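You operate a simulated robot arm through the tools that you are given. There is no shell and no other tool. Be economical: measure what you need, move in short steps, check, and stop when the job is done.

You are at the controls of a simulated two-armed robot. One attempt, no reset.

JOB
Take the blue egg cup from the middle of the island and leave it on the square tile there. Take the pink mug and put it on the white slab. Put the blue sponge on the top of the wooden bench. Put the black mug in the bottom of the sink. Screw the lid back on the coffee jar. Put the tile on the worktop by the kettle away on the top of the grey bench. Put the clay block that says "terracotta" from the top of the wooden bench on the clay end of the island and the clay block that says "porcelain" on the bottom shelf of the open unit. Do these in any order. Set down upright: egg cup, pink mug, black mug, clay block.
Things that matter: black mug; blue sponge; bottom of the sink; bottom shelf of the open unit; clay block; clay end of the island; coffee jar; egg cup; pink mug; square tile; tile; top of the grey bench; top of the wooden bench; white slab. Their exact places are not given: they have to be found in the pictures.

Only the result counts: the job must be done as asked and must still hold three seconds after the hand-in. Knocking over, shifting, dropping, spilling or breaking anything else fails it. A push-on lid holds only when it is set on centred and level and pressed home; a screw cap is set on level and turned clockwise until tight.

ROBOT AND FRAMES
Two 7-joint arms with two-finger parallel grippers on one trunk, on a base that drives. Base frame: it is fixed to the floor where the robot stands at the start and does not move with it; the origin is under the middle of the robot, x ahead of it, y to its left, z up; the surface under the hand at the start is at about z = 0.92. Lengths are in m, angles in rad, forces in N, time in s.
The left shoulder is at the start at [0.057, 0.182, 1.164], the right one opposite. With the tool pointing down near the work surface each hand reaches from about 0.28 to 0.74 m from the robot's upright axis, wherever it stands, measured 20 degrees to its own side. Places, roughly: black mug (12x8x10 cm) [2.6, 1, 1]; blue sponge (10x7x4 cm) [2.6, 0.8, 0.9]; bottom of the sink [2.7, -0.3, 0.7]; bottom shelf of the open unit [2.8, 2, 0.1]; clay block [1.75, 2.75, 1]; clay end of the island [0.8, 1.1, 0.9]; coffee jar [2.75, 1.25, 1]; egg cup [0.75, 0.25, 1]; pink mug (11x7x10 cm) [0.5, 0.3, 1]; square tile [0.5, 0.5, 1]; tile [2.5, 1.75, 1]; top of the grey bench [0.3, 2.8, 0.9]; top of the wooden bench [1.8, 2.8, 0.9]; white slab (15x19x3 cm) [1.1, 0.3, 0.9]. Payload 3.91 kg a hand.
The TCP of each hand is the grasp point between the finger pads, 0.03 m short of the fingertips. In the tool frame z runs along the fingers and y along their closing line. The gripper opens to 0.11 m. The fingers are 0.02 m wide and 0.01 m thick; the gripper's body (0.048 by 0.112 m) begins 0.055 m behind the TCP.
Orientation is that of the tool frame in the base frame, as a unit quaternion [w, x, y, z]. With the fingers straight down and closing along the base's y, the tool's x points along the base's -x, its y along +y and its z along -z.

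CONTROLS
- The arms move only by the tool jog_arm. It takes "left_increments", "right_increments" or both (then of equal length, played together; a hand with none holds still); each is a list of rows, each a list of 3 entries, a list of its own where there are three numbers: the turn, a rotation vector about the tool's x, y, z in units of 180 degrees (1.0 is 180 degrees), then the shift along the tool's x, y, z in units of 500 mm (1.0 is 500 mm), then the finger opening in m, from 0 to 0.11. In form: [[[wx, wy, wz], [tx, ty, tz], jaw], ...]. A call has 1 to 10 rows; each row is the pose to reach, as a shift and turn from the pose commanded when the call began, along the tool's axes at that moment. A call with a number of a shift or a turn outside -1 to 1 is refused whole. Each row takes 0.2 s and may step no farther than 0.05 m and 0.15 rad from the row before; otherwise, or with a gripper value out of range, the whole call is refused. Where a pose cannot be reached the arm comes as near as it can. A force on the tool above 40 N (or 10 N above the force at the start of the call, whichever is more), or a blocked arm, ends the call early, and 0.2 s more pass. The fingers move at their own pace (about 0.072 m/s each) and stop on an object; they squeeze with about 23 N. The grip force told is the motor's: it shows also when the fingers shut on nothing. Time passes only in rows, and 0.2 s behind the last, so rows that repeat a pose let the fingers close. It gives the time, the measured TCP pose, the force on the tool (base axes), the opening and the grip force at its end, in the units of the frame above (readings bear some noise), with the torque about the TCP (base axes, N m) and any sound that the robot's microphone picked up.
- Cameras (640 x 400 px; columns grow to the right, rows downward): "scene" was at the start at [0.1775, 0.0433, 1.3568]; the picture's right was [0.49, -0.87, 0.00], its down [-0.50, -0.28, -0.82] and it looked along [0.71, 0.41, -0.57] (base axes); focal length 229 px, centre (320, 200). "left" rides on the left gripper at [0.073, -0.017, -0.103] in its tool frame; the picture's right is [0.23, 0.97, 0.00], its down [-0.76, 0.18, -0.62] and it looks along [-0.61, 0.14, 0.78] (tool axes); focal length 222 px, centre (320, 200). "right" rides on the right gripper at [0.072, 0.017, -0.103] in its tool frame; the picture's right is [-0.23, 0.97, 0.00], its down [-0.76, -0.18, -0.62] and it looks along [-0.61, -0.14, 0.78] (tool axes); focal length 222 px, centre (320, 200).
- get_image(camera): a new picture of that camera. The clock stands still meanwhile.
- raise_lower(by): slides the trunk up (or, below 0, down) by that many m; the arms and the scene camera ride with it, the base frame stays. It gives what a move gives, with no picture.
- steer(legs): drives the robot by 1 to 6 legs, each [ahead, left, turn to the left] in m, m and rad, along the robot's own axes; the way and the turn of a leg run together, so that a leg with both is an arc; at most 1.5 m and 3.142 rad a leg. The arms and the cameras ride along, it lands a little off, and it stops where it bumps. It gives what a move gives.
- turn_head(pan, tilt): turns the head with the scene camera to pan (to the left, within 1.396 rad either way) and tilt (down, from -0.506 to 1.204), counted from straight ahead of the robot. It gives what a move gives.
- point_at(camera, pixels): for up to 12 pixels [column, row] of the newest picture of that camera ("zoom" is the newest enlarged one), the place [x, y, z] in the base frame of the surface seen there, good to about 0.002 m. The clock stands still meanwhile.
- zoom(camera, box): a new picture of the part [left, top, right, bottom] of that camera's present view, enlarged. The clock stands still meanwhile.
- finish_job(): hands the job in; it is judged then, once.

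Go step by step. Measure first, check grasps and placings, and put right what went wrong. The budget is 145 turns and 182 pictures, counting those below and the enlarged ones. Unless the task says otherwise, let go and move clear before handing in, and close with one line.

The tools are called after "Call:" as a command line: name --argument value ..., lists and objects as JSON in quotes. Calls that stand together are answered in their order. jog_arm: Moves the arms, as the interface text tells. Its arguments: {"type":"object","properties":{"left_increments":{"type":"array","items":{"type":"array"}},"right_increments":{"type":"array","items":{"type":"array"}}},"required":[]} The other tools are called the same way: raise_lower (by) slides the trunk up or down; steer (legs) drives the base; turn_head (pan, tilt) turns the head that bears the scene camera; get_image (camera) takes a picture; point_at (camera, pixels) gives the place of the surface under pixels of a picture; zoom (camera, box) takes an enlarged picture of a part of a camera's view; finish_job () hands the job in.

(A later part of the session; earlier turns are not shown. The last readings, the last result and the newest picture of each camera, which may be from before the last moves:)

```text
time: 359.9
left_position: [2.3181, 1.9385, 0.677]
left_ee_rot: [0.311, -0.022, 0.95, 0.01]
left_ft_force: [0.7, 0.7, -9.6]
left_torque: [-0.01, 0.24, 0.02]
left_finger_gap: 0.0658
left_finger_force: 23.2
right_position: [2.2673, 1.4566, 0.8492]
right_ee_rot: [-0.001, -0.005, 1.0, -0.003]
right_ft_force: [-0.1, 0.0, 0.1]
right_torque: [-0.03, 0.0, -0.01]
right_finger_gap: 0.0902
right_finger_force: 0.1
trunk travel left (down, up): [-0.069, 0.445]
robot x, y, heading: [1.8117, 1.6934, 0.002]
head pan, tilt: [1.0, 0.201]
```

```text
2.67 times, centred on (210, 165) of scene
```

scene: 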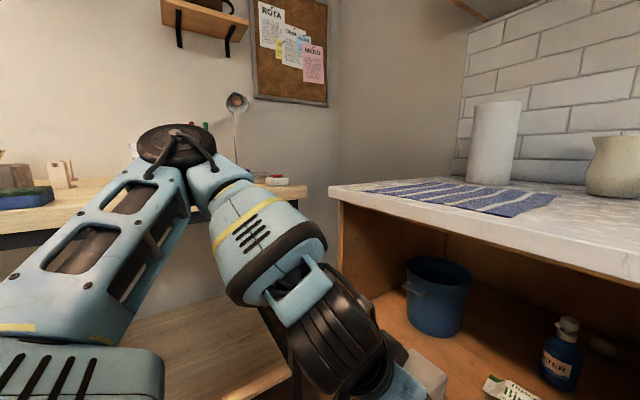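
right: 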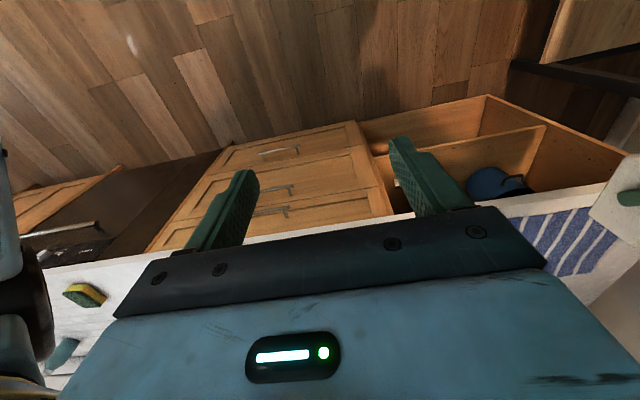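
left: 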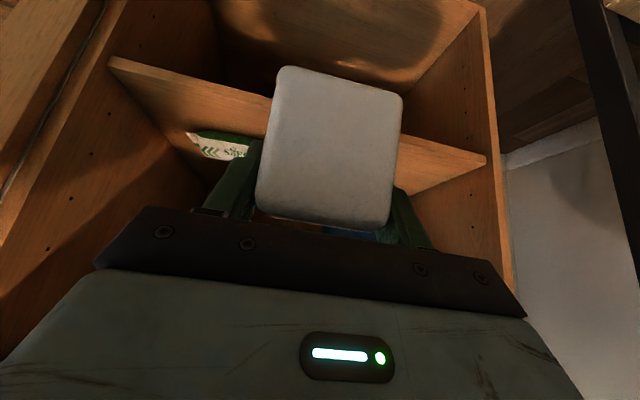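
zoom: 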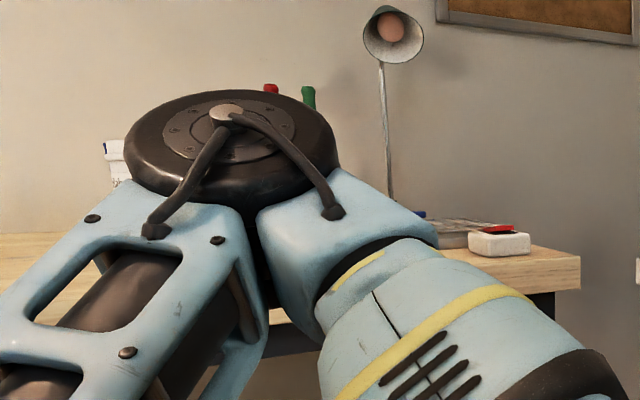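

No contact visible there. Try restoring the 45° pitch.

Call:
jog_arm --left_increments '[[[0, -0.024, 0], [0, 0, 0], 0.05], [[0, -0.049, 0], [0, 0, 0], 0.05], [[0, -0.049, 0], [0, 0, 0], 0.05]]'

```text
time: 360.7
left_position: [2.342, 1.9351, 0.6776]
left_ee_rot: [0.383, -0.021, 0.924, 0.011]
left_ft_force: [-0.1, -0.1, -9.2]
left_torque: [0.01, 0.28, 0.0]
left_finger_gap: 0.0659
left_finger_force: 22.3
left hand out of reach, approached as far as the arm can: row 1, 2, 3
right_position: [2.2684, 1.4574, 0.8497]
right_ee_rot: [-0.002, -0.005, 1.0, -0.003]
right_ft_force: [0.7, -0.2, -0.5]
right_torque: [0.0, 0.02, -0.03]
right_finger_gap: 0.0899
right_finger_force: 0.1
trunk travel left (down, up): [-0.069, 0.445]
robot x, y, heading: [1.8086, 1.6928, 0.011]
head pan, tilt: [1.0, 0.201]
```

Pitch restored. Lower the arm straight down in stages.

Call:
jog_arm --left_increments '[[[0, 0, 0], [0.06, 0, 0.06], 0.05], [[0, 0, 0], [0.12, 0, 0.12], 0.05], [[0, 0, 0], [0.18, 0, 0.18], 0.05], [[0, 0, 0], [0.24, 0, 0.24], 0.05], [[0, 0, 0], [0.3, 0, 0.3], 0.05], [[0, 0, 0], [0.36, 0, 0.36], 0.05]]'

Call:
raise_lower --by -0.065

Call:
get_image --camera "scene"

```text
time: 362.1
left_position: [2.3403, 1.9383, 0.4242]
left_ee_rot: [0.384, -0.023, 0.923, 0.012]
left_ft_force: [0.8, -0.7, -9.2]
left_torque: [-0.02, 0.26, 0.03]
left_finger_gap: 0.066
left_finger_force: 22.9
right_position: [2.2681, 1.457, 0.8503]
right_ee_rot: [-0.002, -0.004, 1.0, -0.003]
right_ft_force: [-0.2, 0.7, -1.0]
right_torque: [0.03, 0.01, 0.04]
right_finger_gap: 0.0902
right_finger_force: 0.1
trunk travel left (down, up): [-0.069, 0.445]
robot x, y, heading: [1.8148, 1.6935, 0.008]
head pan, tilt: [1.0, 0.201]
```

```text
time: 363.2
left_position: [2.3416, 1.9379, 0.357]
left_ee_rot: [0.383, -0.022, 0.924, 0.012]
left_ft_force: [-0.2, 0.0, -9.7]
left_torque: [-0.02, 0.29, -0.03]
left_finger_gap: 0.0657
left_finger_force: 22.3
right_position: [2.2685, 1.456, 0.7855]
right_ee_rot: [-0.002, -0.005, 1.0, -0.003]
right_ft_force: [-0.6, 0.5, -0.3]
right_torque: [-0.01, 0.02, -0.03]
right_finger_gap: 0.0899
right_finger_force: 0.0
trunk travel left (down, up): [-0.004, 0.51]
robot x, y, heading: [1.8136, 1.6972, 0.011]
head pan, tilt: [1.0, 0.201]
```

```text
82 pictures are left
```

scene: 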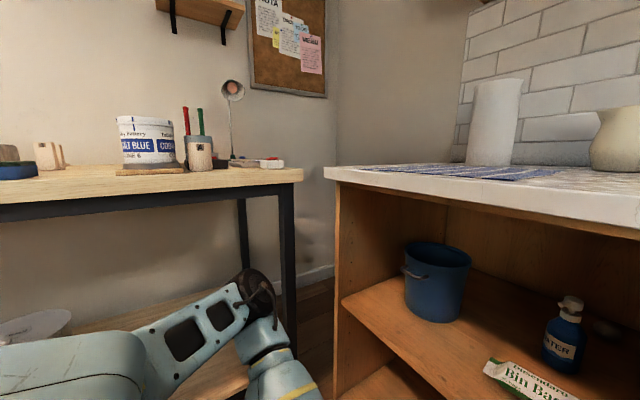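

Now 0.357 high with pitch kept. Raise the right hand above the worktop before advancing, and lower the left to z≈0.24.

Call:
jog_arm --left_increments '[[[0, 0, 0], [0.03, 0, 0.03], 0.05], [[0, 0, 0], [0.06, 0, 0.06], 0.05], [[0, 0, 0], [0.09, 0, 0.09], 0.05], [[0, 0, 0], [0.12, 0, 0.12], 0.05], [[0, 0, 0], [0.15, 0, 0.15], 0.05], [[0, 0, 0], [0.165, 0, 0.165], 0.05], [[0, 0, 0], [0.165, 0, 0.165], 0.05]]' --right_increments '[[[0, 0, 0], [0, 0, -0.08], 0.09], [[0, 0, 0], [0, 0, -0.16], 0.09], [[0, 0, 0], [0, 0, -0.24], 0.09], [[0, 0, 0], [0, 0, -0.32], 0.09], [[0, 0, 0], [0, 0, -0.4], 0.09], [[0, 0, 0], [0, 0, -0.48], 0.09], [[0, 0, 0], [0, 0, -0.54], 0.09]]'

Call:
turn_head --pan 0.6 --tilt 0.8

Call:
get_image --camera "scene"

Call:
get_image --camera "left"

```text
time: 364.8
left_position: [2.3407, 1.9388, 0.2411]
left_ee_rot: [0.383, -0.022, 0.924, 0.013]
left_ft_force: [-0.5, 0.9, -9.2]
left_torque: [0.0, 0.27, 0.0]
left_finger_gap: 0.0659
left_finger_force: 23.3
right_position: [2.2747, 1.5024, 0.847]
right_ee_rot: [-0.001, -0.004, 1.0, -0.001]
right_ft_force: [0.4, 0.9, 0.4]
right_torque: [-0.01, -0.01, -0.01]
right_finger_gap: 0.0898
right_finger_force: 0.0
right hand out of reach, approached as far as the arm can: row 2, 3, 4, 5, 6, 7
trunk travel left (down, up): [-0.004, 0.51]
robot x, y, heading: [1.8117, 1.6984, 0.007]
head pan, tilt: [1.0, 0.201]
```

```text
time: 365.8
left_position: [2.3401, 1.9388, 0.2412]
left_ee_rot: [0.382, -0.021, 0.924, 0.012]
left_ft_force: [0.4, -1.0, -9.2]
left_torque: [-0.01, 0.28, 0.01]
left_finger_gap: 0.0661
left_finger_force: 23.2
right_position: [2.2753, 1.5019, 0.8487]
right_ee_rot: [-0.001, -0.005, 1.0, -0.002]
right_ft_force: [-0.3, 0.2, 0.1]
right_torque: [0.0, -0.03, 0.03]
right_finger_gap: 0.0903
right_finger_force: 0.1
trunk travel left (down, up): [-0.004, 0.51]
robot x, y, heading: [1.8117, 1.6963, 0.006]
head pan, tilt: [0.6, 0.799]
```

```text
81 pictures are left
```

scene: 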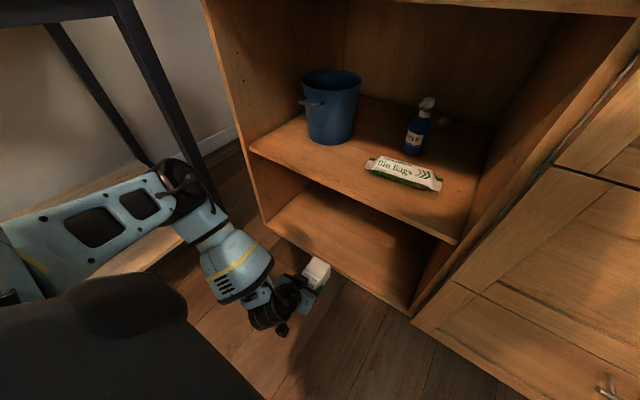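

```text
80 pictures are left
```

left: 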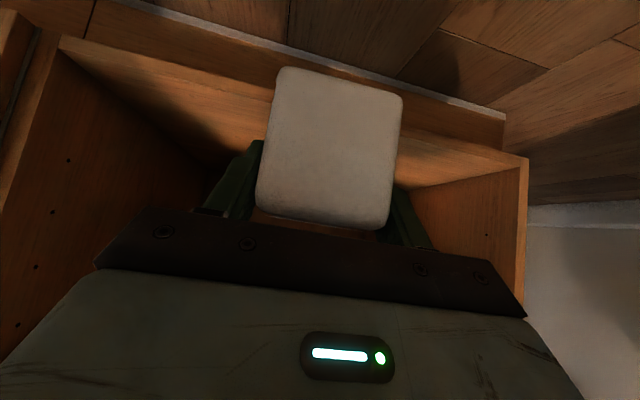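

Call:
point_at --camera "scene" --pixels '[[185, 180], [175, 215], [160, 170], [210, 200], [195, 165], [145, 110], [165, 145], [600, 395], [440, 305], [330, 235], [250, 150]]'

Call:
turn_head --pan -0.5 --tilt 0.5

Call:
get_image --camera "scene"

```text
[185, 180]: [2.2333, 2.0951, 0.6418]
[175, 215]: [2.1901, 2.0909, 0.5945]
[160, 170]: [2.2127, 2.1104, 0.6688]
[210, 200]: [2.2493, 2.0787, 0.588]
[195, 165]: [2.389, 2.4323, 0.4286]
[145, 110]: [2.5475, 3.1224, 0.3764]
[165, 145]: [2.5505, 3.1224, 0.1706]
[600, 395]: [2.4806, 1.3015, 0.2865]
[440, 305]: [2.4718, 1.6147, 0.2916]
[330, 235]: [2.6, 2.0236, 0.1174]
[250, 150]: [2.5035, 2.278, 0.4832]
```

```text
time: 367.1
left_position: [2.3401, 1.9378, 0.2413]
left_ee_rot: [0.383, -0.021, 0.924, 0.012]
left_ft_force: [0.4, -0.7, -9.4]
left_torque: [0.02, 0.25, 0.0]
left_finger_gap: 0.0661
left_finger_force: 22.8
right_position: [2.2736, 1.5014, 0.8476]
right_ee_rot: [-0.001, -0.004, 1.0, -0.001]
right_ft_force: [0.2, -0.1, 0.0]
right_torque: [-0.04, -0.01, -0.03]
right_finger_gap: 0.0901
right_finger_force: 0.0
trunk travel left (down, up): [-0.004, 0.51]
robot x, y, heading: [1.8146, 1.6952, 0.008]
head pan, tilt: [-0.499, 0.499]
```

```text
79 pictures are left
```

scene: 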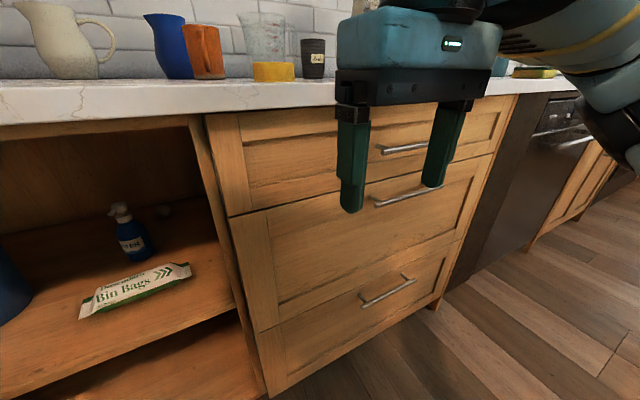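

Call:
steer --legs '[[0.12, 0.02, 0]]'

Call:
jog_arm --left_increments '[[[0, 0, 0], [-0.035, 0, 0.035], 0.05], [[0, 0, 0], [-0.08, 0, 0.08], 0.05], [[0, 0, 0], [-0.13, 0, 0.13], 0.05], [[0, 0, 0], [-0.18, 0, 0.18], 0.05], [[0, 0, 0], [-0.18, 0, 0.18], 0.05]]'

Call:
turn_head --pan 0.5 --tilt 0.8

Call:
get_image --camera "scene"

Call:
get_image --camera "left"

```text
time: 368.4
left_position: [2.4581, 1.9597, 0.2411]
left_ee_rot: [0.383, -0.022, 0.923, 0.013]
left_ft_force: [-0.1, 0.5, -9.2]
left_torque: [0.01, 0.24, 0.01]
left_finger_gap: 0.0658
left_finger_force: 23.1
right_position: [2.392, 1.5241, 0.8468]
right_ee_rot: [-0.001, -0.004, 1.0, -0.002]
right_ft_force: [0.1, -0.1, 0.4]
right_torque: [0.0, 0.03, -0.01]
right_finger_gap: 0.0901
right_finger_force: 0.1
trunk travel left (down, up): [-0.004, 0.51]
robot x, y, heading: [1.9304, 1.7165, 0.007]
head pan, tilt: [-0.499, 0.499]
```

```text
time: 369.6
left_position: [2.5861, 1.9694, 0.2429]
left_ee_rot: [0.382, -0.021, 0.924, 0.012]
left_ft_force: [0.2, -0.5, -9.9]
left_torque: [0.02, 0.27, -0.02]
left_finger_gap: 0.0658
left_finger_force: 22.9
left hand out of reach, approached as far as the arm can: row 4, 5
right_position: [2.3923, 1.5236, 0.8475]
right_ee_rot: [-0.001, -0.005, 1.0, -0.002]
right_ft_force: [-0.2, 0.6, 0.5]
right_torque: [-0.01, 0.0, 0.02]
right_finger_gap: 0.0897
right_finger_force: 0.1
trunk travel left (down, up): [-0.004, 0.51]
robot x, y, heading: [1.9278, 1.7147, 0.01]
head pan, tilt: [-0.499, 0.499]
```

```text
time: 370.8
left_position: [2.5848, 1.9702, 0.2442]
left_ee_rot: [0.383, -0.022, 0.923, 0.012]
left_ft_force: [0.2, -0.3, -10.5]
left_torque: [-0.02, 0.28, 0.03]
left_finger_gap: 0.0662
left_finger_force: 23.3
right_position: [2.3903, 1.5237, 0.8479]
right_ee_rot: [-0.002, -0.004, 1.0, -0.002]
right_ft_force: [0.1, -0.5, 0.6]
right_torque: [0.0, -0.02, 0.01]
right_finger_gap: 0.0901
right_finger_force: 0.1
trunk travel left (down, up): [-0.004, 0.51]
robot x, y, heading: [1.9271, 1.7187, 0.01]
head pan, tilt: [0.499, 0.799]
```

```text
78 pictures are left
```

scene: 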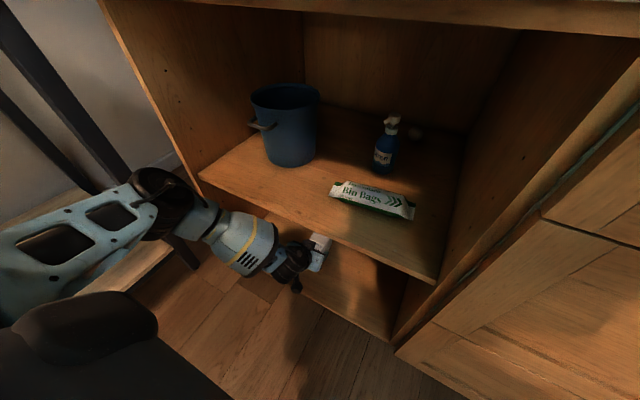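

```text
77 pictures are left
```

left: 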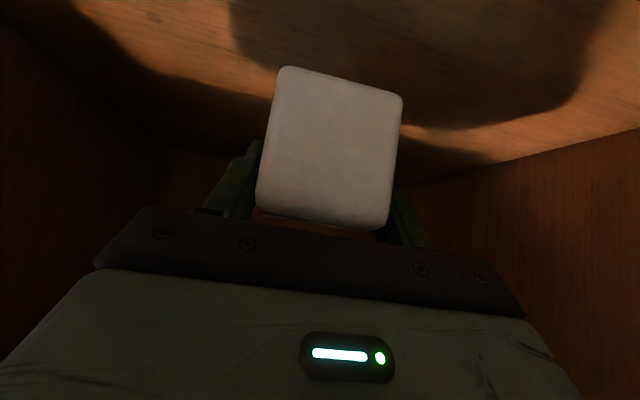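

Block is over the shelf (x 2.557–2.658). Lower to just above the shelf, then to contact.

Call:
jog_arm --left_increments '[[[0, 0, 0], [0.035, 0, 0.035], 0.05], [[0, 0, 0], [0.07, 0, 0.07], 0.05], [[0, 0, 0], [0.095, 0, 0.095], 0.05], [[0, 0, 0], [0.095, 0, 0.095], 0.05]]'

Call:
get_image --camera "scene"

```text
time: 371.8
left_position: [2.5688, 1.9894, 0.2234]
left_ee_rot: [0.382, -0.022, 0.924, 0.012]
left_ft_force: [0.4, 0.1, -9.5]
left_torque: [-0.03, 0.25, -0.01]
left_finger_gap: 0.0659
left_finger_force: 23.0
left hand out of reach, approached as far as the arm can: row 1, 2, 3, 4
right_position: [2.3911, 1.5229, 0.8473]
right_ee_rot: [-0.001, -0.005, 1.0, -0.001]
right_ft_force: [-0.1, 0.3, -0.8]
right_torque: [0.0, 0.02, 0.01]
right_finger_gap: 0.0901
right_finger_force: 0.0
trunk travel left (down, up): [-0.004, 0.51]
robot x, y, heading: [1.9293, 1.7154, 0.01]
head pan, tilt: [0.499, 0.799]
```

```text
76 pictures are left
```

scene: 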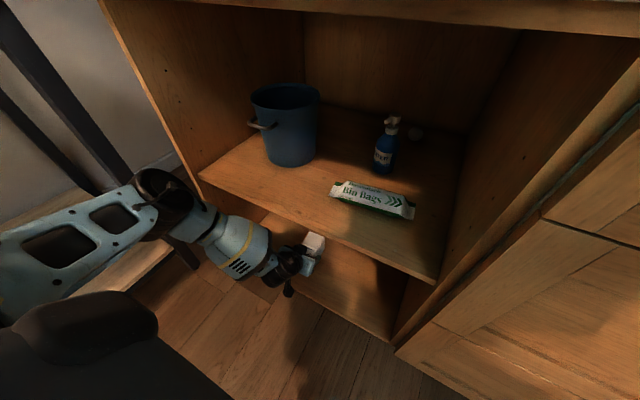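

Out of reach by a few cm. Tuck the right hand back/outward and advance the base 7 cm.

Call:
jog_arm --right_increments '[[[0, 0, 0], [0.03, -0.07, 0], 0.09], [[0, 0, 0], [0.07, -0.14, 0], 0.09], [[0, 0, 0], [0.14, -0.2, 0], 0.09]]'

Call:
steer --legs '[[0.07, -0.02, 0]]'

Call:
get_image --camera "scene"

```text
time: 372.6
left_position: [2.5708, 1.9908, 0.2232]
left_ee_rot: [0.383, -0.021, 0.923, 0.012]
left_ft_force: [-0.3, -0.9, -10.1]
left_torque: [0.0, 0.24, -0.05]
left_finger_gap: 0.0659
left_finger_force: 23.4
right_position: [2.3247, 1.4481, 0.8099]
right_ee_rot: [-0.001, -0.004, 1.0, -0.001]
right_ft_force: [-0.3, -0.4, 0.6]
right_torque: [0.03, -0.01, 0.0]
right_finger_gap: 0.0901
right_finger_force: 0.1
right hand out of reach, approached as far as the arm can: row 1, 2, 3
trunk travel left (down, up): [-0.004, 0.51]
robot x, y, heading: [1.93, 1.7134, 0.007]
head pan, tilt: [0.499, 0.799]
```

```text
time: 373.7
left_position: [2.6139, 1.978, 0.213]
left_ee_rot: [0.369, -0.02, 0.929, 0.011]
left_ft_force: [0.2, -0.4, -9.4]
left_torque: [0.01, 0.29, 0.01]
left_finger_gap: 0.0659
left_finger_force: 22.9
right_position: [2.3858, 1.4331, 0.8093]
right_ee_rot: [-0.002, -0.007, 1.0, 0.0]
right_ft_force: [0.0, 0.2, -0.6]
right_torque: [-0.02, -0.01, 0.02]
right_finger_gap: 0.0899
right_finger_force: 0.2
trunk travel left (down, up): [-0.004, 0.51]
robot x, y, heading: [1.9882, 1.6991, 0.012]
head pan, tilt: [0.499, 0.799]
stopped in leg 1: the robot was blocked; the commanded pose is now the measured one
```

```text
75 pictures are left
```

scene: 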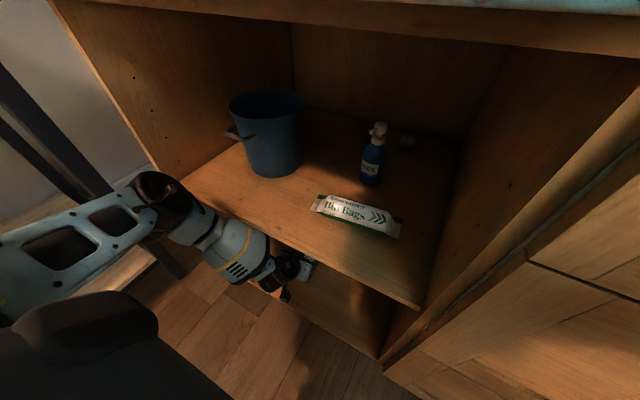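

The left forearm touched the upper shelf's edge. Back off 1.5 cm, then lower (which takes the forearm away from it).

Call:
steer --legs '[[-0.02, 0, 0]]'

Call:
jog_arm --left_increments '[[[0, -0.005, 0], [0.02, 0, 0.02], 0.05], [[0, -0.009, 0], [0.04, 0, 0.04], 0.05], [[0, -0.009, 0], [0.055, 0, 0.055], 0.05], [[0, -0.009, 0], [0.055, 0, 0.055], 0.05]]'

Call:
get_image --camera "scene"

```text
time: 374.5
left_position: [2.596, 1.9773, 0.2129]
left_ee_rot: [0.372, -0.02, 0.928, 0.012]
left_ft_force: [-0.2, -0.4, -9.6]
left_torque: [-0.01, 0.27, -0.02]
left_finger_gap: 0.0659
left_finger_force: 22.6
right_position: [2.3664, 1.4318, 0.8088]
right_ee_rot: [-0.001, -0.006, 1.0, 0.0]
right_ft_force: [0.3, 0.3, 0.1]
right_torque: [0.01, 0.05, 0.0]
right_finger_gap: 0.0899
right_finger_force: 0.0
trunk travel left (down, up): [-0.004, 0.51]
robot x, y, heading: [1.9666, 1.6982, 0.014]
head pan, tilt: [0.499, 0.799]
```

```text
time: 375.5
left_position: [2.5867, 1.9922, 0.2071]
left_ee_rot: [0.383, -0.019, 0.923, 0.012]
left_ft_force: [0.3, -0.6, -10.0]
left_torque: [0.0, 0.25, 0.03]
left_finger_gap: 0.0661
left_finger_force: 23.6
left hand out of reach, approached as far as the arm can: row 1, 2, 3, 4
right_position: [2.3669, 1.4312, 0.81]
right_ee_rot: [-0.001, -0.007, 1.0, -0.001]
right_ft_force: [0.4, -0.3, -0.2]
right_torque: [0.01, 0.0, 0.01]
right_finger_gap: 0.0901
right_finger_force: 0.0
trunk travel left (down, up): [-0.004, 0.51]
robot x, y, heading: [1.9714, 1.7018, 0.013]
head pan, tilt: [0.499, 0.799]
```

```text
74 pictures are left
```

scene: 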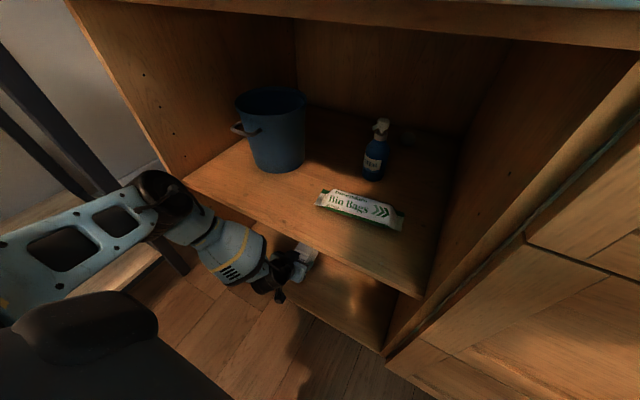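

Pull back ~5 cm (block at x 2.507–2.608 is still wholly on the shelf) and lower there.

Call:
jog_arm --left_increments '[[[0, 0, 0], [0.037, 0, -0.037], 0.05], [[0, 0, 0], [0.07, 0, -0.07], 0.05], [[0, 0, 0], [0.09, 0, -0.05], 0.05], [[0, 0, 0], [0.11, 0, -0.03], 0.05], [[0, 0, 0], [0.115, 0, -0.025], 0.05]]'

```text
time: 376.7
left_position: [2.5353, 1.9957, 0.1938]
left_ee_rot: [0.385, -0.02, 0.923, 0.013]
left_ft_force: [0.4, 0.0, -10.2]
left_torque: [-0.01, 0.29, 0.02]
left_finger_gap: 0.0659
left_finger_force: 22.9
left hand out of reach, approached as far as the arm can: row 3, 4, 5
right_position: [2.3671, 1.4325, 0.8083]
right_ee_rot: [-0.002, -0.007, 1.0, -0.001]
right_ft_force: [0.2, -0.2, 0.1]
right_torque: [-0.01, 0.0, 0.0]
right_finger_gap: 0.0898
right_finger_force: 0.1
trunk travel left (down, up): [-0.004, 0.51]
robot x, y, heading: [1.9693, 1.6984, 0.008]
head pan, tilt: [0.499, 0.799]
```

Call:
jog_arm --left_increments '[[[0, 0, 0], [0.021, 0, -0.021], 0.05], [[0, 0, 0], [0.043, 0, -0.043], 0.05]]'

Call:
steer --legs '[[0.035, 0, 0]]'

Call:
jog_arm --left_increments '[[[0, 0, 0], [0.012, 0, 0.012], 0.05], [[0, 0, 0], [0.024, 0, 0.024], 0.05], [[0, 0, 0], [0.03, 0, 0.03], 0.05]]'

Call:
get_image --camera "scene"

```text
time: 377.3
left_position: [2.5054, 1.9951, 0.1934]
left_ee_rot: [0.383, -0.019, 0.923, 0.013]
left_ft_force: [0.1, 0.3, -10.1]
left_torque: [-0.05, 0.3, 0.0]
left_finger_gap: 0.0659
left_finger_force: 22.9
right_position: [2.3669, 1.4334, 0.8095]
right_ee_rot: [-0.001, -0.007, 1.0, -0.001]
right_ft_force: [-0.5, 0.0, 0.5]
right_torque: [-0.01, -0.03, -0.03]
right_finger_gap: 0.0902
right_finger_force: 0.0
trunk travel left (down, up): [-0.004, 0.51]
robot x, y, heading: [1.97, 1.6969, 0.013]
head pan, tilt: [0.499, 0.799]
```

```text
time: 378.1
left_position: [2.5388, 1.9969, 0.193]
left_ee_rot: [0.384, -0.02, 0.923, 0.012]
left_ft_force: [-0.1, 0.3, -9.0]
left_torque: [-0.01, 0.25, -0.02]
left_finger_gap: 0.0659
left_finger_force: 22.3
right_position: [2.4013, 1.4331, 0.8095]
right_ee_rot: [-0.002, -0.007, 1.0, 0.0]
right_ft_force: [0.3, 0.2, 0.5]
right_torque: [0.01, -0.04, 0.0]
right_finger_gap: 0.0899
right_finger_force: 0.0
trunk travel left (down, up): [-0.004, 0.51]
robot x, y, heading: [2.002, 1.6985, 0.013]
head pan, tilt: [0.499, 0.799]
```

```text
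time: 378.9
left_position: [2.5382, 2.0023, 0.1891]
left_ee_rot: [0.383, -0.02, 0.923, 0.012]
left_ft_force: [0.6, -0.7, -10.1]
left_torque: [-0.05, 0.27, -0.01]
left_finger_gap: 0.0658
left_finger_force: 22.7
left hand out of reach, approached as far as the arm can: row 1, 2, 3
right_position: [2.4012, 1.4325, 0.8086]
right_ee_rot: [-0.001, -0.007, 1.0, -0.001]
right_ft_force: [0.4, 0.7, -0.2]
right_torque: [-0.02, 0.01, 0.04]
right_finger_gap: 0.0898
right_finger_force: 0.0
trunk travel left (down, up): [-0.004, 0.51]
robot x, y, heading: [2.0031, 1.6997, 0.009]
head pan, tilt: [0.499, 0.799]
```

```text
73 pictures are left
```

scene: 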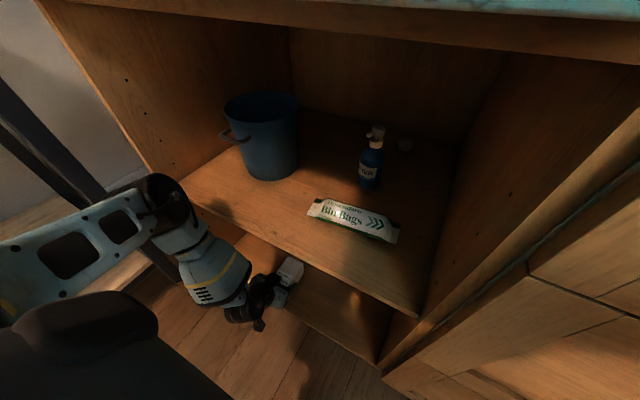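

Limit seems set by the elbow; the solver drifts to +y, so reaching more to the left should allow lower. Try moving 6 cm left and down.

Call:
jog_arm --left_increments '[[[0, 0, 0], [0, 0.06, 0], 0.05], [[0, 0, 0], [0, 0.12, 0], 0.05], [[0, 0, 0], [0.012, 0.12, 0.012], 0.05], [[0, 0, 0], [0.026, 0.12, 0.026], 0.05]]'

```text
time: 379.9
left_position: [2.5366, 2.0635, 0.1734]
left_ee_rot: [0.384, -0.02, 0.923, 0.012]
left_ft_force: [-0.2, 1.3, -11.0]
left_torque: [0.04, 0.26, 0.0]
left_finger_gap: 0.0658
left_finger_force: 23.2
right_position: [2.4002, 1.4327, 0.8097]
right_ee_rot: [-0.003, -0.007, 1.0, -0.002]
right_ft_force: [0.8, 0.4, 0.0]
right_torque: [0.01, -0.01, 0.02]
right_finger_gap: 0.09
right_finger_force: 0.1
trunk travel left (down, up): [-0.004, 0.51]
robot x, y, heading: [2.0052, 1.7043, 0.014]
head pan, tilt: [0.499, 0.799]
```

That works: z=0.173. Continue to contact.

Call:
jog_arm --left_increments '[[[0, 0, 0], [0.004, 0, 0.004], 0.05], [[0, 0, 0], [0.008, 0, 0.008], 0.05], [[0, 0, 0], [0.012, 0, 0.012], 0.05], [[0, 0, 0], [0.012, 0, 0.012], 0.05]]'

Call:
get_image --camera "scene"

```text
time: 380.9
left_position: [2.5361, 2.0638, 0.1711]
left_ee_rot: [0.386, -0.019, 0.922, 0.013]
left_ft_force: [-7.7, 0.1, 18.8]
left_torque: [-0.9, -0.2, -0.46]
left_finger_gap: 0.0659
left_finger_force: 23.1
right_position: [2.3992, 1.4313, 0.8102]
right_ee_rot: [-0.001, -0.007, 1.0, 0.0]
right_ft_force: [0.3, -0.7, 0.7]
right_torque: [0.0, -0.01, -0.01]
right_finger_gap: 0.09
right_finger_force: 0.0
trunk travel left (down, up): [-0.004, 0.51]
robot x, y, heading: [1.9994, 1.6964, 0.014]
head pan, tilt: [0.499, 0.799]
```

```text
72 pictures are left
```

scene: 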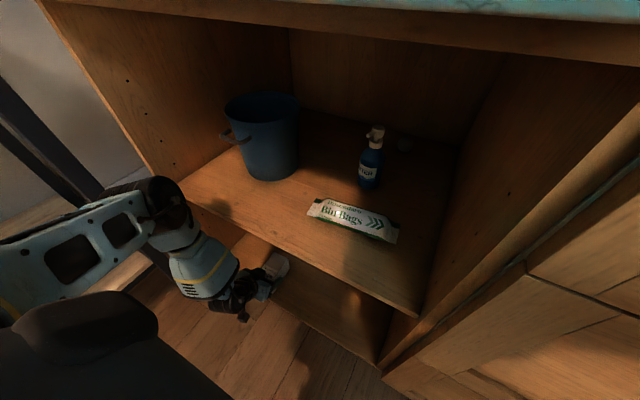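

Contact at the expected height. Open and withdraw along the tool axis.

Call:
jog_arm --left_increments '[[[0, 0, 0], [0, 0, 0], 0.1], [[0, 0, 0], [0, 0, 0], 0.1], [[0, 0, 0], [0, 0, -0.04], 0.1], [[0, 0, 0], [0, 0, -0.1], 0.1], [[0, 0, 0], [0, 0, -0.18], 0.1], [[0, 0, 0], [0.04, 0, -0.25], 0.1], [[0, 0, 0], [0.08, 0, -0.3], 0.1]]'

Call:
get_image --camera "scene"

Call:
get_image --camera "left"

```text
time: 382.5
left_position: [2.4025, 2.0581, 0.2447]
left_ee_rot: [0.384, -0.02, 0.923, 0.013]
left_ft_force: [0.2, 0.3, -0.9]
left_torque: [0.02, 0.01, -0.03]
left_finger_gap: 0.1
left_finger_force: 0.0
right_position: [2.4015, 1.4323, 0.8098]
right_ee_rot: [-0.001, -0.008, 1.0, 0.0]
right_ft_force: [-0.6, 0.2, 0.0]
right_torque: [-0.02, 0.0, -0.01]
right_finger_gap: 0.0904
right_finger_force: 0.1
trunk travel left (down, up): [-0.004, 0.51]
robot x, y, heading: [2.0049, 1.6964, 0.014]
head pan, tilt: [0.499, 0.799]
```

```text
71 pictures are left
```

scene: 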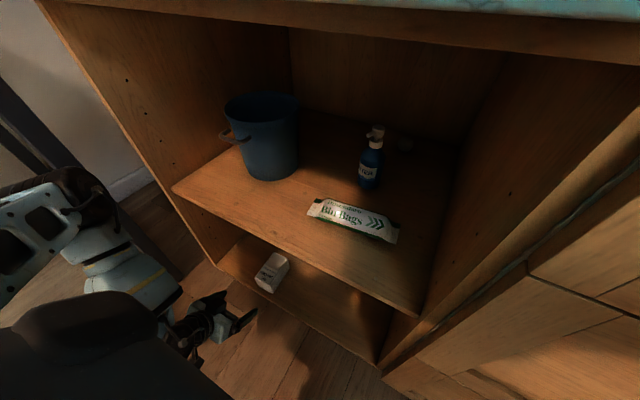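

```text
70 pictures are left
```

left: 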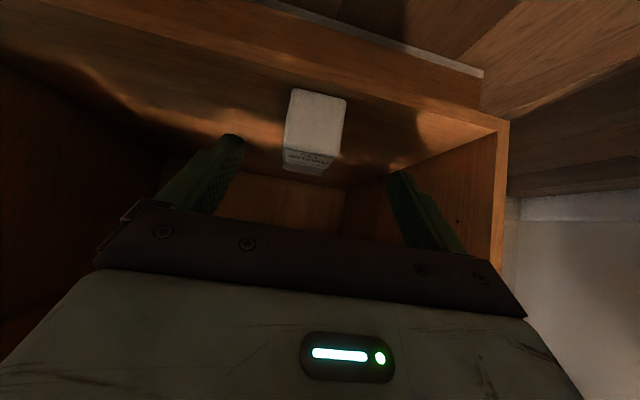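

Porcelain stands on the bottom shelf. Back off, raise the trunk, and restore the left hand to pointing down.

Call:
steer --legs '[[-0.3, 0, 0]]'

Call:
raise_lower --by 0.2

Call:
raise_lower --by 0.22

Call:
jog_arm --left_increments '[[[0, 0, 0], [-0.03, -0.02, -0.06], 0.1], [[0, 0, 0], [-0.1, -0.04, -0.12], 0.1], [[0, 0, 0], [-0.16, -0.06, -0.18], 0.1], [[0, 0.04, 0], [-0.22, -0.08, -0.23], 0.1], [[0, 0.08, 0], [-0.28, -0.1, -0.28], 0.1], [[0, 0.12, 0], [-0.34, -0.1, -0.34], 0.1], [[0, 0.16, 0], [-0.39, -0.1, -0.39], 0.1], [[0, 0.2, 0], [-0.44, -0.1, -0.44], 0.1], [[0, 0.23, 0], [-0.48, -0.1, -0.48], 0.1], [[0, 0.25, 0], [-0.5, -0.1, -0.5], 0.1]]'

```text
time: 384.6
left_position: [2.1026, 2.0558, 0.2457]
left_ee_rot: [0.384, -0.02, 0.923, 0.013]
left_ft_force: [-0.7, 0.0, 0.1]
left_torque: [0.06, -0.02, 0.0]
left_finger_gap: 0.0999
left_finger_force: 0.0
right_position: [2.1022, 1.4287, 0.8088]
right_ee_rot: [-0.001, -0.006, 1.0, 0.0]
right_ft_force: [-0.2, 0.3, -0.1]
right_torque: [-0.01, -0.01, 0.02]
right_finger_gap: 0.0898
right_finger_force: 0.1
trunk travel left (down, up): [-0.004, 0.51]
robot x, y, heading: [1.7057, 1.6906, 0.013]
head pan, tilt: [0.499, 0.799]
```

```text
time: 386.7
left_position: [2.1029, 2.0551, 0.4458]
left_ee_rot: [0.384, -0.021, 0.923, 0.013]
left_ft_force: [0.3, -0.7, -0.3]
left_torque: [0.02, 0.01, 0.05]
left_finger_gap: 0.1001
left_finger_force: 0.0
right_position: [2.1037, 1.4287, 1.0092]
right_ee_rot: [-0.002, -0.007, 1.0, -0.001]
right_ft_force: [0.0, 0.2, -0.1]
right_torque: [0.0, 0.02, -0.03]
right_finger_gap: 0.0899
right_finger_force: 0.2
trunk travel left (down, up): [-0.204, 0.31]
robot x, y, heading: [1.7056, 1.6959, 0.008]
head pan, tilt: [0.499, 0.799]
```

```text
time: 389.1
left_position: [2.1576, 2.0549, 0.725]
left_ee_rot: [0.46, -0.02, 0.888, 0.012]
left_ft_force: [-1.0, -0.5, 0.2]
left_torque: [-0.02, 0.01, 0.02]
left_finger_gap: 0.1002
left_finger_force: 0.1
right_position: [2.1027, 1.4288, 1.2293]
right_ee_rot: [-0.002, -0.007, 1.0, 0.0]
right_ft_force: [-1.0, 0.5, -0.5]
right_torque: [-0.03, 0.03, -0.03]
right_finger_gap: 0.09
right_finger_force: 0.1
trunk travel left (down, up): [-0.424, 0.09]
robot x, y, heading: [1.7036, 1.6961, 0.009]
head pan, tilt: [0.499, 0.799]
```

```text
time: 391.3
left_position: [2.0992, 2.0019, 1.073]
left_ee_rot: [0.084, -0.024, 0.996, 0.003]
left_ft_force: [0.1, 0.1, 0.3]
left_torque: [0.02, 0.0, -0.04]
left_finger_gap: 0.0999
left_finger_force: 0.1
right_position: [2.1026, 1.4282, 1.2294]
right_ee_rot: [-0.002, -0.008, 1.0, 0.0]
right_ft_force: [-0.4, -0.1, -0.9]
right_torque: [-0.02, -0.01, -0.04]
right_finger_gap: 0.0901
right_finger_force: 0.1
trunk travel left (down, up): [-0.424, 0.09]
robot x, y, heading: [1.7072, 1.6944, 0.014]
head pan, tilt: [0.499, 0.799]
```

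Restore the remaining pitch, and check that the elbow disturbed nothing on the wooden bench.

Call:
jog_arm --left_increments '[[[0, 0.027, 0], [0, 0, -0.04], 0.1], [[0, 0.0535, 0], [0, -0.04, -0.1], 0.1], [[0, 0.0535, 0], [0, -0.08, -0.16], 0.1]]'

Call:
turn_head --pan 1.2 --tilt 0.5

Call:
get_image --camera "scene"

```text
time: 392.1
left_position: [2.0863, 1.9606, 1.1527]
left_ee_rot: [0.002, -0.023, 1.0, 0.002]
left_ft_force: [0.0, -0.7, 0.0]
left_torque: [0.0, -0.02, 0.01]
left_finger_gap: 0.0998
left_finger_force: 0.0
right_position: [2.1031, 1.4282, 1.2299]
right_ee_rot: [-0.001, -0.007, 1.0, 0.0]
right_ft_force: [-1.3, 0.4, -0.3]
right_torque: [0.0, -0.02, -0.03]
right_finger_gap: 0.09
right_finger_force: 0.0
trunk travel left (down, up): [-0.424, 0.09]
robot x, y, heading: [1.7062, 1.6932, 0.018]
head pan, tilt: [0.499, 0.799]
```

```text
time: 393.1
left_position: [2.0875, 1.9603, 1.1506]
left_ee_rot: [0.001, -0.024, 1.0, 0.0]
left_ft_force: [-0.9, 0.1, 0.7]
left_torque: [-0.01, 0.0, 0.0]
left_finger_gap: 0.1
left_finger_force: 0.2
right_position: [2.1021, 1.4287, 1.229]
right_ee_rot: [-0.002, -0.007, 1.0, -0.001]
right_ft_force: [0.5, 0.0, -0.6]
right_torque: [0.0, 0.01, 0.02]
right_finger_gap: 0.09
right_finger_force: 0.1
trunk travel left (down, up): [-0.424, 0.09]
robot x, y, heading: [1.7093, 1.6914, 0.013]
head pan, tilt: [1.201, 0.499]
```

```text
69 pictures are left
```

scene: 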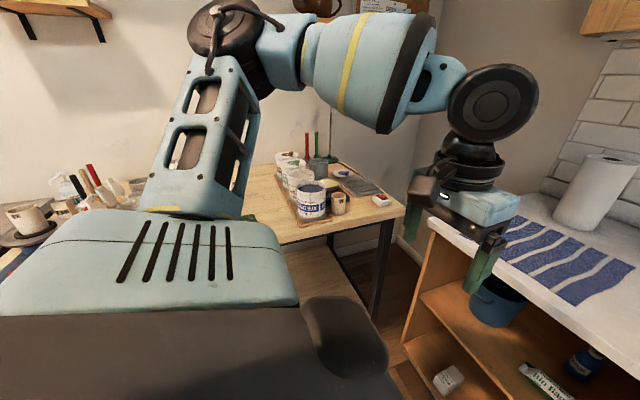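

The bench looks undisturbed and the porcelain is on its shelf. Now the jar lid: drive to it.

Call:
steer --legs '[[0.1, -0.39, -0.015], [0.22, 0, 0]]'

Call:
turn_head --pan 0.0 --tilt 0.65

Call:
get_image --camera "scene"

Call:
get_image --camera "left"

```text
time: 398.4
left_position: [2.4083, 1.5761, 1.1516]
left_ee_rot: [0.002, -0.023, 1.0, 0.002]
left_ft_force: [-0.8, -0.1, -0.5]
left_torque: [0.01, 0.0, 0.01]
left_finger_gap: 0.1001
left_finger_force: 0.1
right_position: [2.4218, 1.0438, 1.2298]
right_ee_rot: [-0.001, -0.006, 1.0, 0.0]
right_ft_force: [0.5, 0.6, 0.1]
right_torque: [0.03, -0.02, 0.01]
right_finger_gap: 0.09
right_finger_force: 0.1
trunk travel left (down, up): [-0.424, 0.09]
robot x, y, heading: [2.0259, 1.3103, 0.009]
head pan, tilt: [1.201, 0.499]
```

```text
time: 399.8
left_position: [2.408, 1.5765, 1.152]
left_ee_rot: [0.001, -0.022, 1.0, 0.001]
left_ft_force: [1.2, 0.5, 0.7]
left_torque: [-0.01, -0.01, 0.04]
left_finger_gap: 0.0999
left_finger_force: 0.1
right_position: [2.4214, 1.0437, 1.23]
right_ee_rot: [0.0, -0.006, 1.0, -0.001]
right_ft_force: [-0.3, 1.1, 0.0]
right_torque: [0.0, 0.0, -0.02]
right_finger_gap: 0.0899
right_finger_force: 0.0
trunk travel left (down, up): [-0.424, 0.09]
robot x, y, heading: [2.0262, 1.313, 0.011]
head pan, tilt: [0.0, 0.649]
```

```text
68 pictures are left
```

scene: 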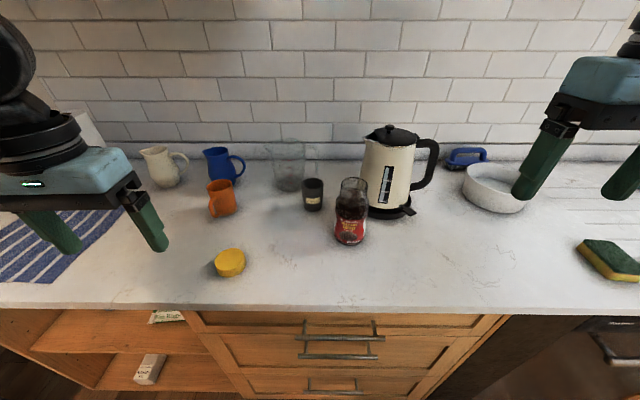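

```text
67 pictures are left
```

left: 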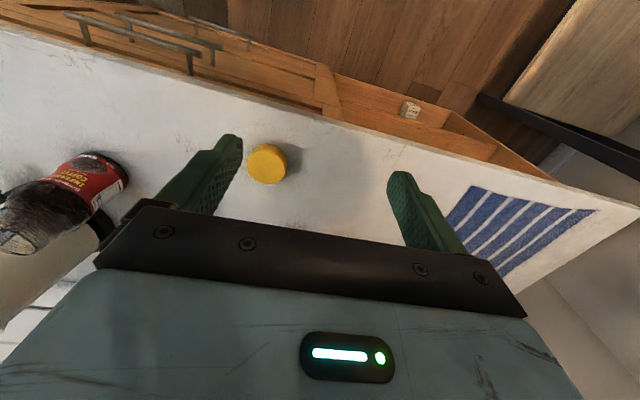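

Call:
zoom --camera "scene" --box '[310, 120, 430, 260]'

Call:
point_at --camera "zoom" --pixels '[[280, 178], [366, 178], [323, 166], [323, 190], [323, 240], [285, 320], [385, 325], [335, 350], [340, 290], [430, 200], [400, 60], [430, 265]]'

Call:
point_at --camera "left" --pixels '[[249, 165], [283, 167], [266, 149], [265, 181], [266, 165], [287, 160]]'

```text
2.86 times, centred on (370, 190) of scene
```

zoom: 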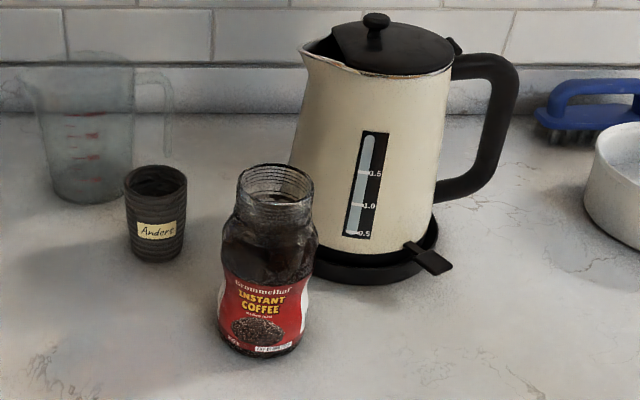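

```text
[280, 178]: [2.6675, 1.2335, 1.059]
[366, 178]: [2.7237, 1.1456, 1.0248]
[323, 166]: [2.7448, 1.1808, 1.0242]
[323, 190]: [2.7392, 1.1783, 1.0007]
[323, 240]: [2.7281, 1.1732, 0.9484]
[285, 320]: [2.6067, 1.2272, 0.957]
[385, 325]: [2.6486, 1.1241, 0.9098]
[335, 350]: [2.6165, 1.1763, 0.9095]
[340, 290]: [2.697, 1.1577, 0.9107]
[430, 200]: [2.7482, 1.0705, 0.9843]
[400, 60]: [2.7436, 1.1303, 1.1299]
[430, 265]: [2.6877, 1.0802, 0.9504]
```

```text
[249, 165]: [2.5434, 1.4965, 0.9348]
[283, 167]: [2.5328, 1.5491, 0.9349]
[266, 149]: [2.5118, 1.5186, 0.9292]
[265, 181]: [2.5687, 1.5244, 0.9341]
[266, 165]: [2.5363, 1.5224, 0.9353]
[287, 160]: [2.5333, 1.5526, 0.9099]
```

Call:
point_at --camera "zoom" --pixels '[[239, 186], [312, 186], [275, 203], [260, 201], [290, 201], [250, 170], [300, 170], [306, 60], [315, 80], [300, 150], [225, 330], [300, 330]]'

Call:
point_at --camera "zoom" --pixels '[[245, 215], [310, 215], [275, 215], [235, 240], [318, 240], [260, 340], [155, 170], [185, 230]]'

```text
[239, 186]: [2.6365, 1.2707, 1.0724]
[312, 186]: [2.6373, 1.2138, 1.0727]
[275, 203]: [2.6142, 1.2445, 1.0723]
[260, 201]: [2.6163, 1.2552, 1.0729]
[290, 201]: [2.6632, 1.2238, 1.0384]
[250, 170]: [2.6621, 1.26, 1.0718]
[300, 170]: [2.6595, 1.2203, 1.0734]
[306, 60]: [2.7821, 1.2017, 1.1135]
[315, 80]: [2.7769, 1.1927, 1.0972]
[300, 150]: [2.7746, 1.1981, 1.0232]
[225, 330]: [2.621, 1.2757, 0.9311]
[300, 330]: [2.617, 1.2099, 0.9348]
```

```text
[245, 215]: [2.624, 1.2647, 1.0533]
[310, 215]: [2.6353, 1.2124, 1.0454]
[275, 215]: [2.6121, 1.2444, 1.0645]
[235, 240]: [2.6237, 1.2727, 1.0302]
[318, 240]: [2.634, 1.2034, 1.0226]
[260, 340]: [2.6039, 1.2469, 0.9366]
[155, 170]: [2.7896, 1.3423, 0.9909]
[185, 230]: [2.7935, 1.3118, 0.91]
```

Jar mouth centre (2.641,1.242), rim z 1.0725; lid centre ≈(2.540,1.523). Hover above the lid and re-measure.

Call:
jog_arm --left_increments '[[[0, 0, 0.0146], [-0.08, -0.03, 0.02], 0.1], [[0, 0, 0.0146], [-0.16, -0.07, 0.05], 0.1], [[0, 0, 0.0146], [-0.23, -0.11, 0.1], 0.09], [[0, 0, 0.0146], [-0.259, -0.12, 0.18], 0.09], [[0, 0, 0.0146], [-0.259, -0.12, 0.24], 0.09], [[0, 0, 0.0146], [-0.259, -0.12, 0.24], 0.09]]'

Call:
zoom --camera "left" --box '[220, 60, 420, 185]'

```text
time: 401.2
left_position: [2.5412, 1.5207, 1.0292]
left_ee_rot: [0.001, 0.0, 1.0, 0.002]
left_ft_force: [-0.3, -0.3, -0.5]
left_torque: [0.03, 0.01, 0.0]
left_finger_gap: 0.0898
left_finger_force: 0.0
right_position: [2.4213, 1.0458, 1.2305]
right_ee_rot: [-0.001, -0.006, 1.0, 0.0]
right_ft_force: [-0.6, 0.3, -0.3]
right_torque: [0.0, 0.01, -0.02]
right_finger_gap: 0.0902
right_finger_force: 0.1
trunk travel left (down, up): [-0.424, 0.09]
robot x, y, heading: [2.0259, 1.3106, 0.011]
head pan, tilt: [0.0, 0.649]
```

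```text
3.20 times, centred on (320, 122) of left
```

zoom: 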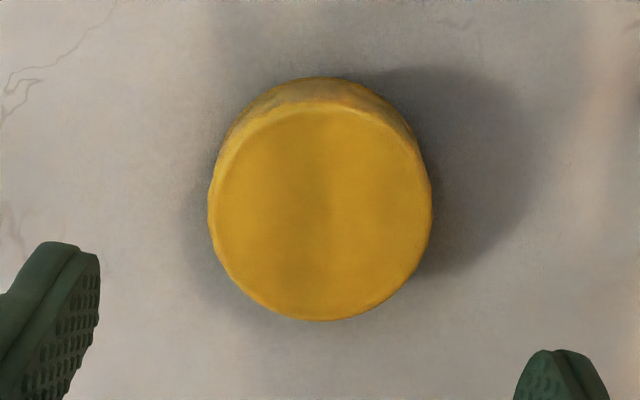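

Call:
point_at --camera "zoom" --pixels '[[213, 210], [427, 210], [320, 108], [320, 316], [320, 210], [245, 140], [398, 140], [245, 285], [398, 285]]'

```text
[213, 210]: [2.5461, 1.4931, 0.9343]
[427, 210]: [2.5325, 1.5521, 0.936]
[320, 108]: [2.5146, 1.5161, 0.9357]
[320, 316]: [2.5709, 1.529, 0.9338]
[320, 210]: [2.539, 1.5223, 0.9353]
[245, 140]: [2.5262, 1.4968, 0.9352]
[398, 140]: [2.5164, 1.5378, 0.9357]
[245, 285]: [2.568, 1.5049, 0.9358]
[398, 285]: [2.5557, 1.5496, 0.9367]
```

Lid centre (2.5413,1.5224), radius 0.030. Descend, close, lift a little.

Call:
jog_arm --left_increments '[[[0, 0, 0], [0, 0.003, 0.08], 0.09], [[0, 0, 0], [0, 0.003, 0.15], 0.09], [[0, 0, 0], [0, 0.003, 0.168], 0.09], [[0, 0, 0], [0, 0.003, 0.168], 0.04], [[0, 0, 0], [0, 0.003, 0.168], 0.04], [[0, 0, 0], [0, 0.003, 0.168], 0.04], [[0, 0, 0], [0, 0.003, 0.168], 0.04]]'

Call:
jog_arm --left_increments '[[[0, 0, 0], [0, 0, -0.06], 0.04], [[0, 0, 0], [0, 0, -0.14], 0.04], [[0, 0, 0], [0, 0, -0.22], 0.04], [[0, 0, 0], [0, 0, -0.3], 0.04], [[0, 0, 0], [0, 0, -0.38], 0.04], [[0, 0, 0], [0.06, 0, -0.42], 0.04], [[0, 0, 0], [0.12, 0, -0.44], 0.04]]'

Call:
zoom --camera "left" --box '[200, 120, 440, 260]'

```text
time: 402.8
left_position: [2.5393, 1.5253, 0.9457]
left_ee_rot: [0.002, 0.0, 1.0, 0.002]
left_ft_force: [0.5, 0.2, -0.2]
left_torque: [-0.03, 0.0, 0.04]
left_finger_gap: 0.0636
left_finger_force: 22.7
right_position: [2.4217, 1.0433, 1.2299]
right_ee_rot: [0.0, -0.006, 1.0, -0.001]
right_ft_force: [0.6, -1.3, -1.0]
right_torque: [0.04, -0.02, 0.02]
right_finger_gap: 0.09
right_finger_force: 0.0
trunk travel left (down, up): [-0.424, 0.09]
robot x, y, heading: [2.0234, 1.3118, 0.012]
head pan, tilt: [0.0, 0.649]
```

```text
time: 404.4
left_position: [2.4811, 1.5248, 1.1686]
left_ee_rot: [0.001, 0.001, 1.0, 0.002]
left_ft_force: [0.0, -0.5, 0.4]
left_torque: [-0.01, 0.03, 0.01]
left_finger_gap: 0.0635
left_finger_force: 22.7
right_position: [2.4206, 1.044, 1.2297]
right_ee_rot: [-0.001, -0.006, 1.0, 0.0]
right_ft_force: [0.7, 0.1, 0.2]
right_torque: [-0.03, -0.04, 0.02]
right_finger_gap: 0.09
right_finger_force: 0.0
trunk travel left (down, up): [-0.424, 0.09]
robot x, y, heading: [2.023, 1.315, 0.01]
head pan, tilt: [0.0, 0.649]
```

```text
2.67 times, centred on (320, 190) of left
```

zoom: 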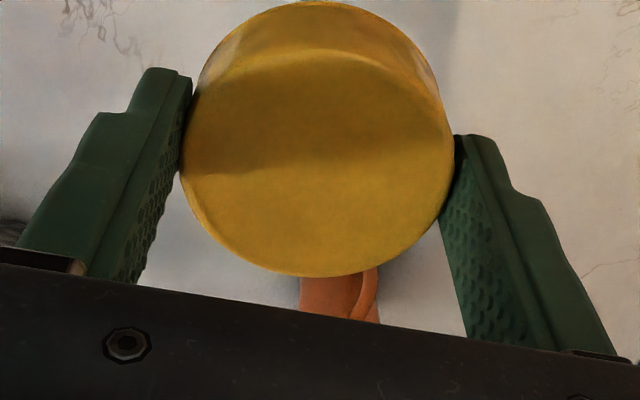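

Call:
point_at --camera "zoom" --pixels '[[188, 165], [450, 165], [320, 60], [320, 272], [220, 90], [415, 90], [230, 235], [410, 240], [320, 165]]'

Call:
steer --legs '[[-0.05, -0.27, 0], [0.12, 0, 0]]'

Call:
get_image --camera "scene"

Call:
get_image --camera "left"

```text
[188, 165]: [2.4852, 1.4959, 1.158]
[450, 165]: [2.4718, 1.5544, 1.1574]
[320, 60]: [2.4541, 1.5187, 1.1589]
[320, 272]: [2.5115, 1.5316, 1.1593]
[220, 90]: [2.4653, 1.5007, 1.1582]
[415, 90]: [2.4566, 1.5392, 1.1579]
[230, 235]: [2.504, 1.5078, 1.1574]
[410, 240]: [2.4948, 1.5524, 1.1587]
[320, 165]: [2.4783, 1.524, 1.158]
```

```text
time: 408.2
left_position: [2.5547, 1.2521, 1.168]
left_ee_rot: [0.002, 0.0, 1.0, 0.002]
left_ft_force: [0.0, -0.2, 0.1]
left_torque: [0.02, 0.04, 0.0]
left_finger_gap: 0.0635
left_finger_force: 23.4
right_position: [2.4959, 0.7723, 1.2307]
right_ee_rot: [-0.001, -0.007, 1.0, 0.001]
right_ft_force: [-0.6, -0.5, -0.5]
right_torque: [0.02, 0.01, 0.02]
right_finger_gap: 0.0899
right_finger_force: 0.2
trunk travel left (down, up): [-0.424, 0.09]
robot x, y, heading: [2.0946, 1.0347, 0.015]
head pan, tilt: [0.0, 0.649]
```

```text
63 pictures are left
```

scene: 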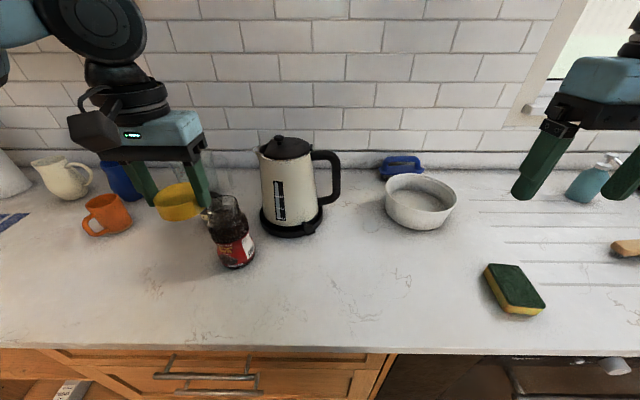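

```text
62 pictures are left
```

left: 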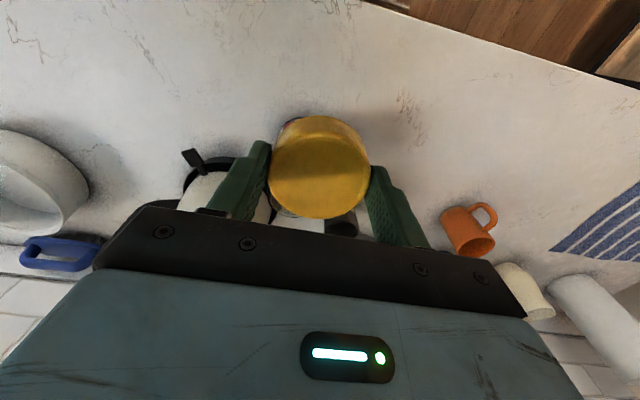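

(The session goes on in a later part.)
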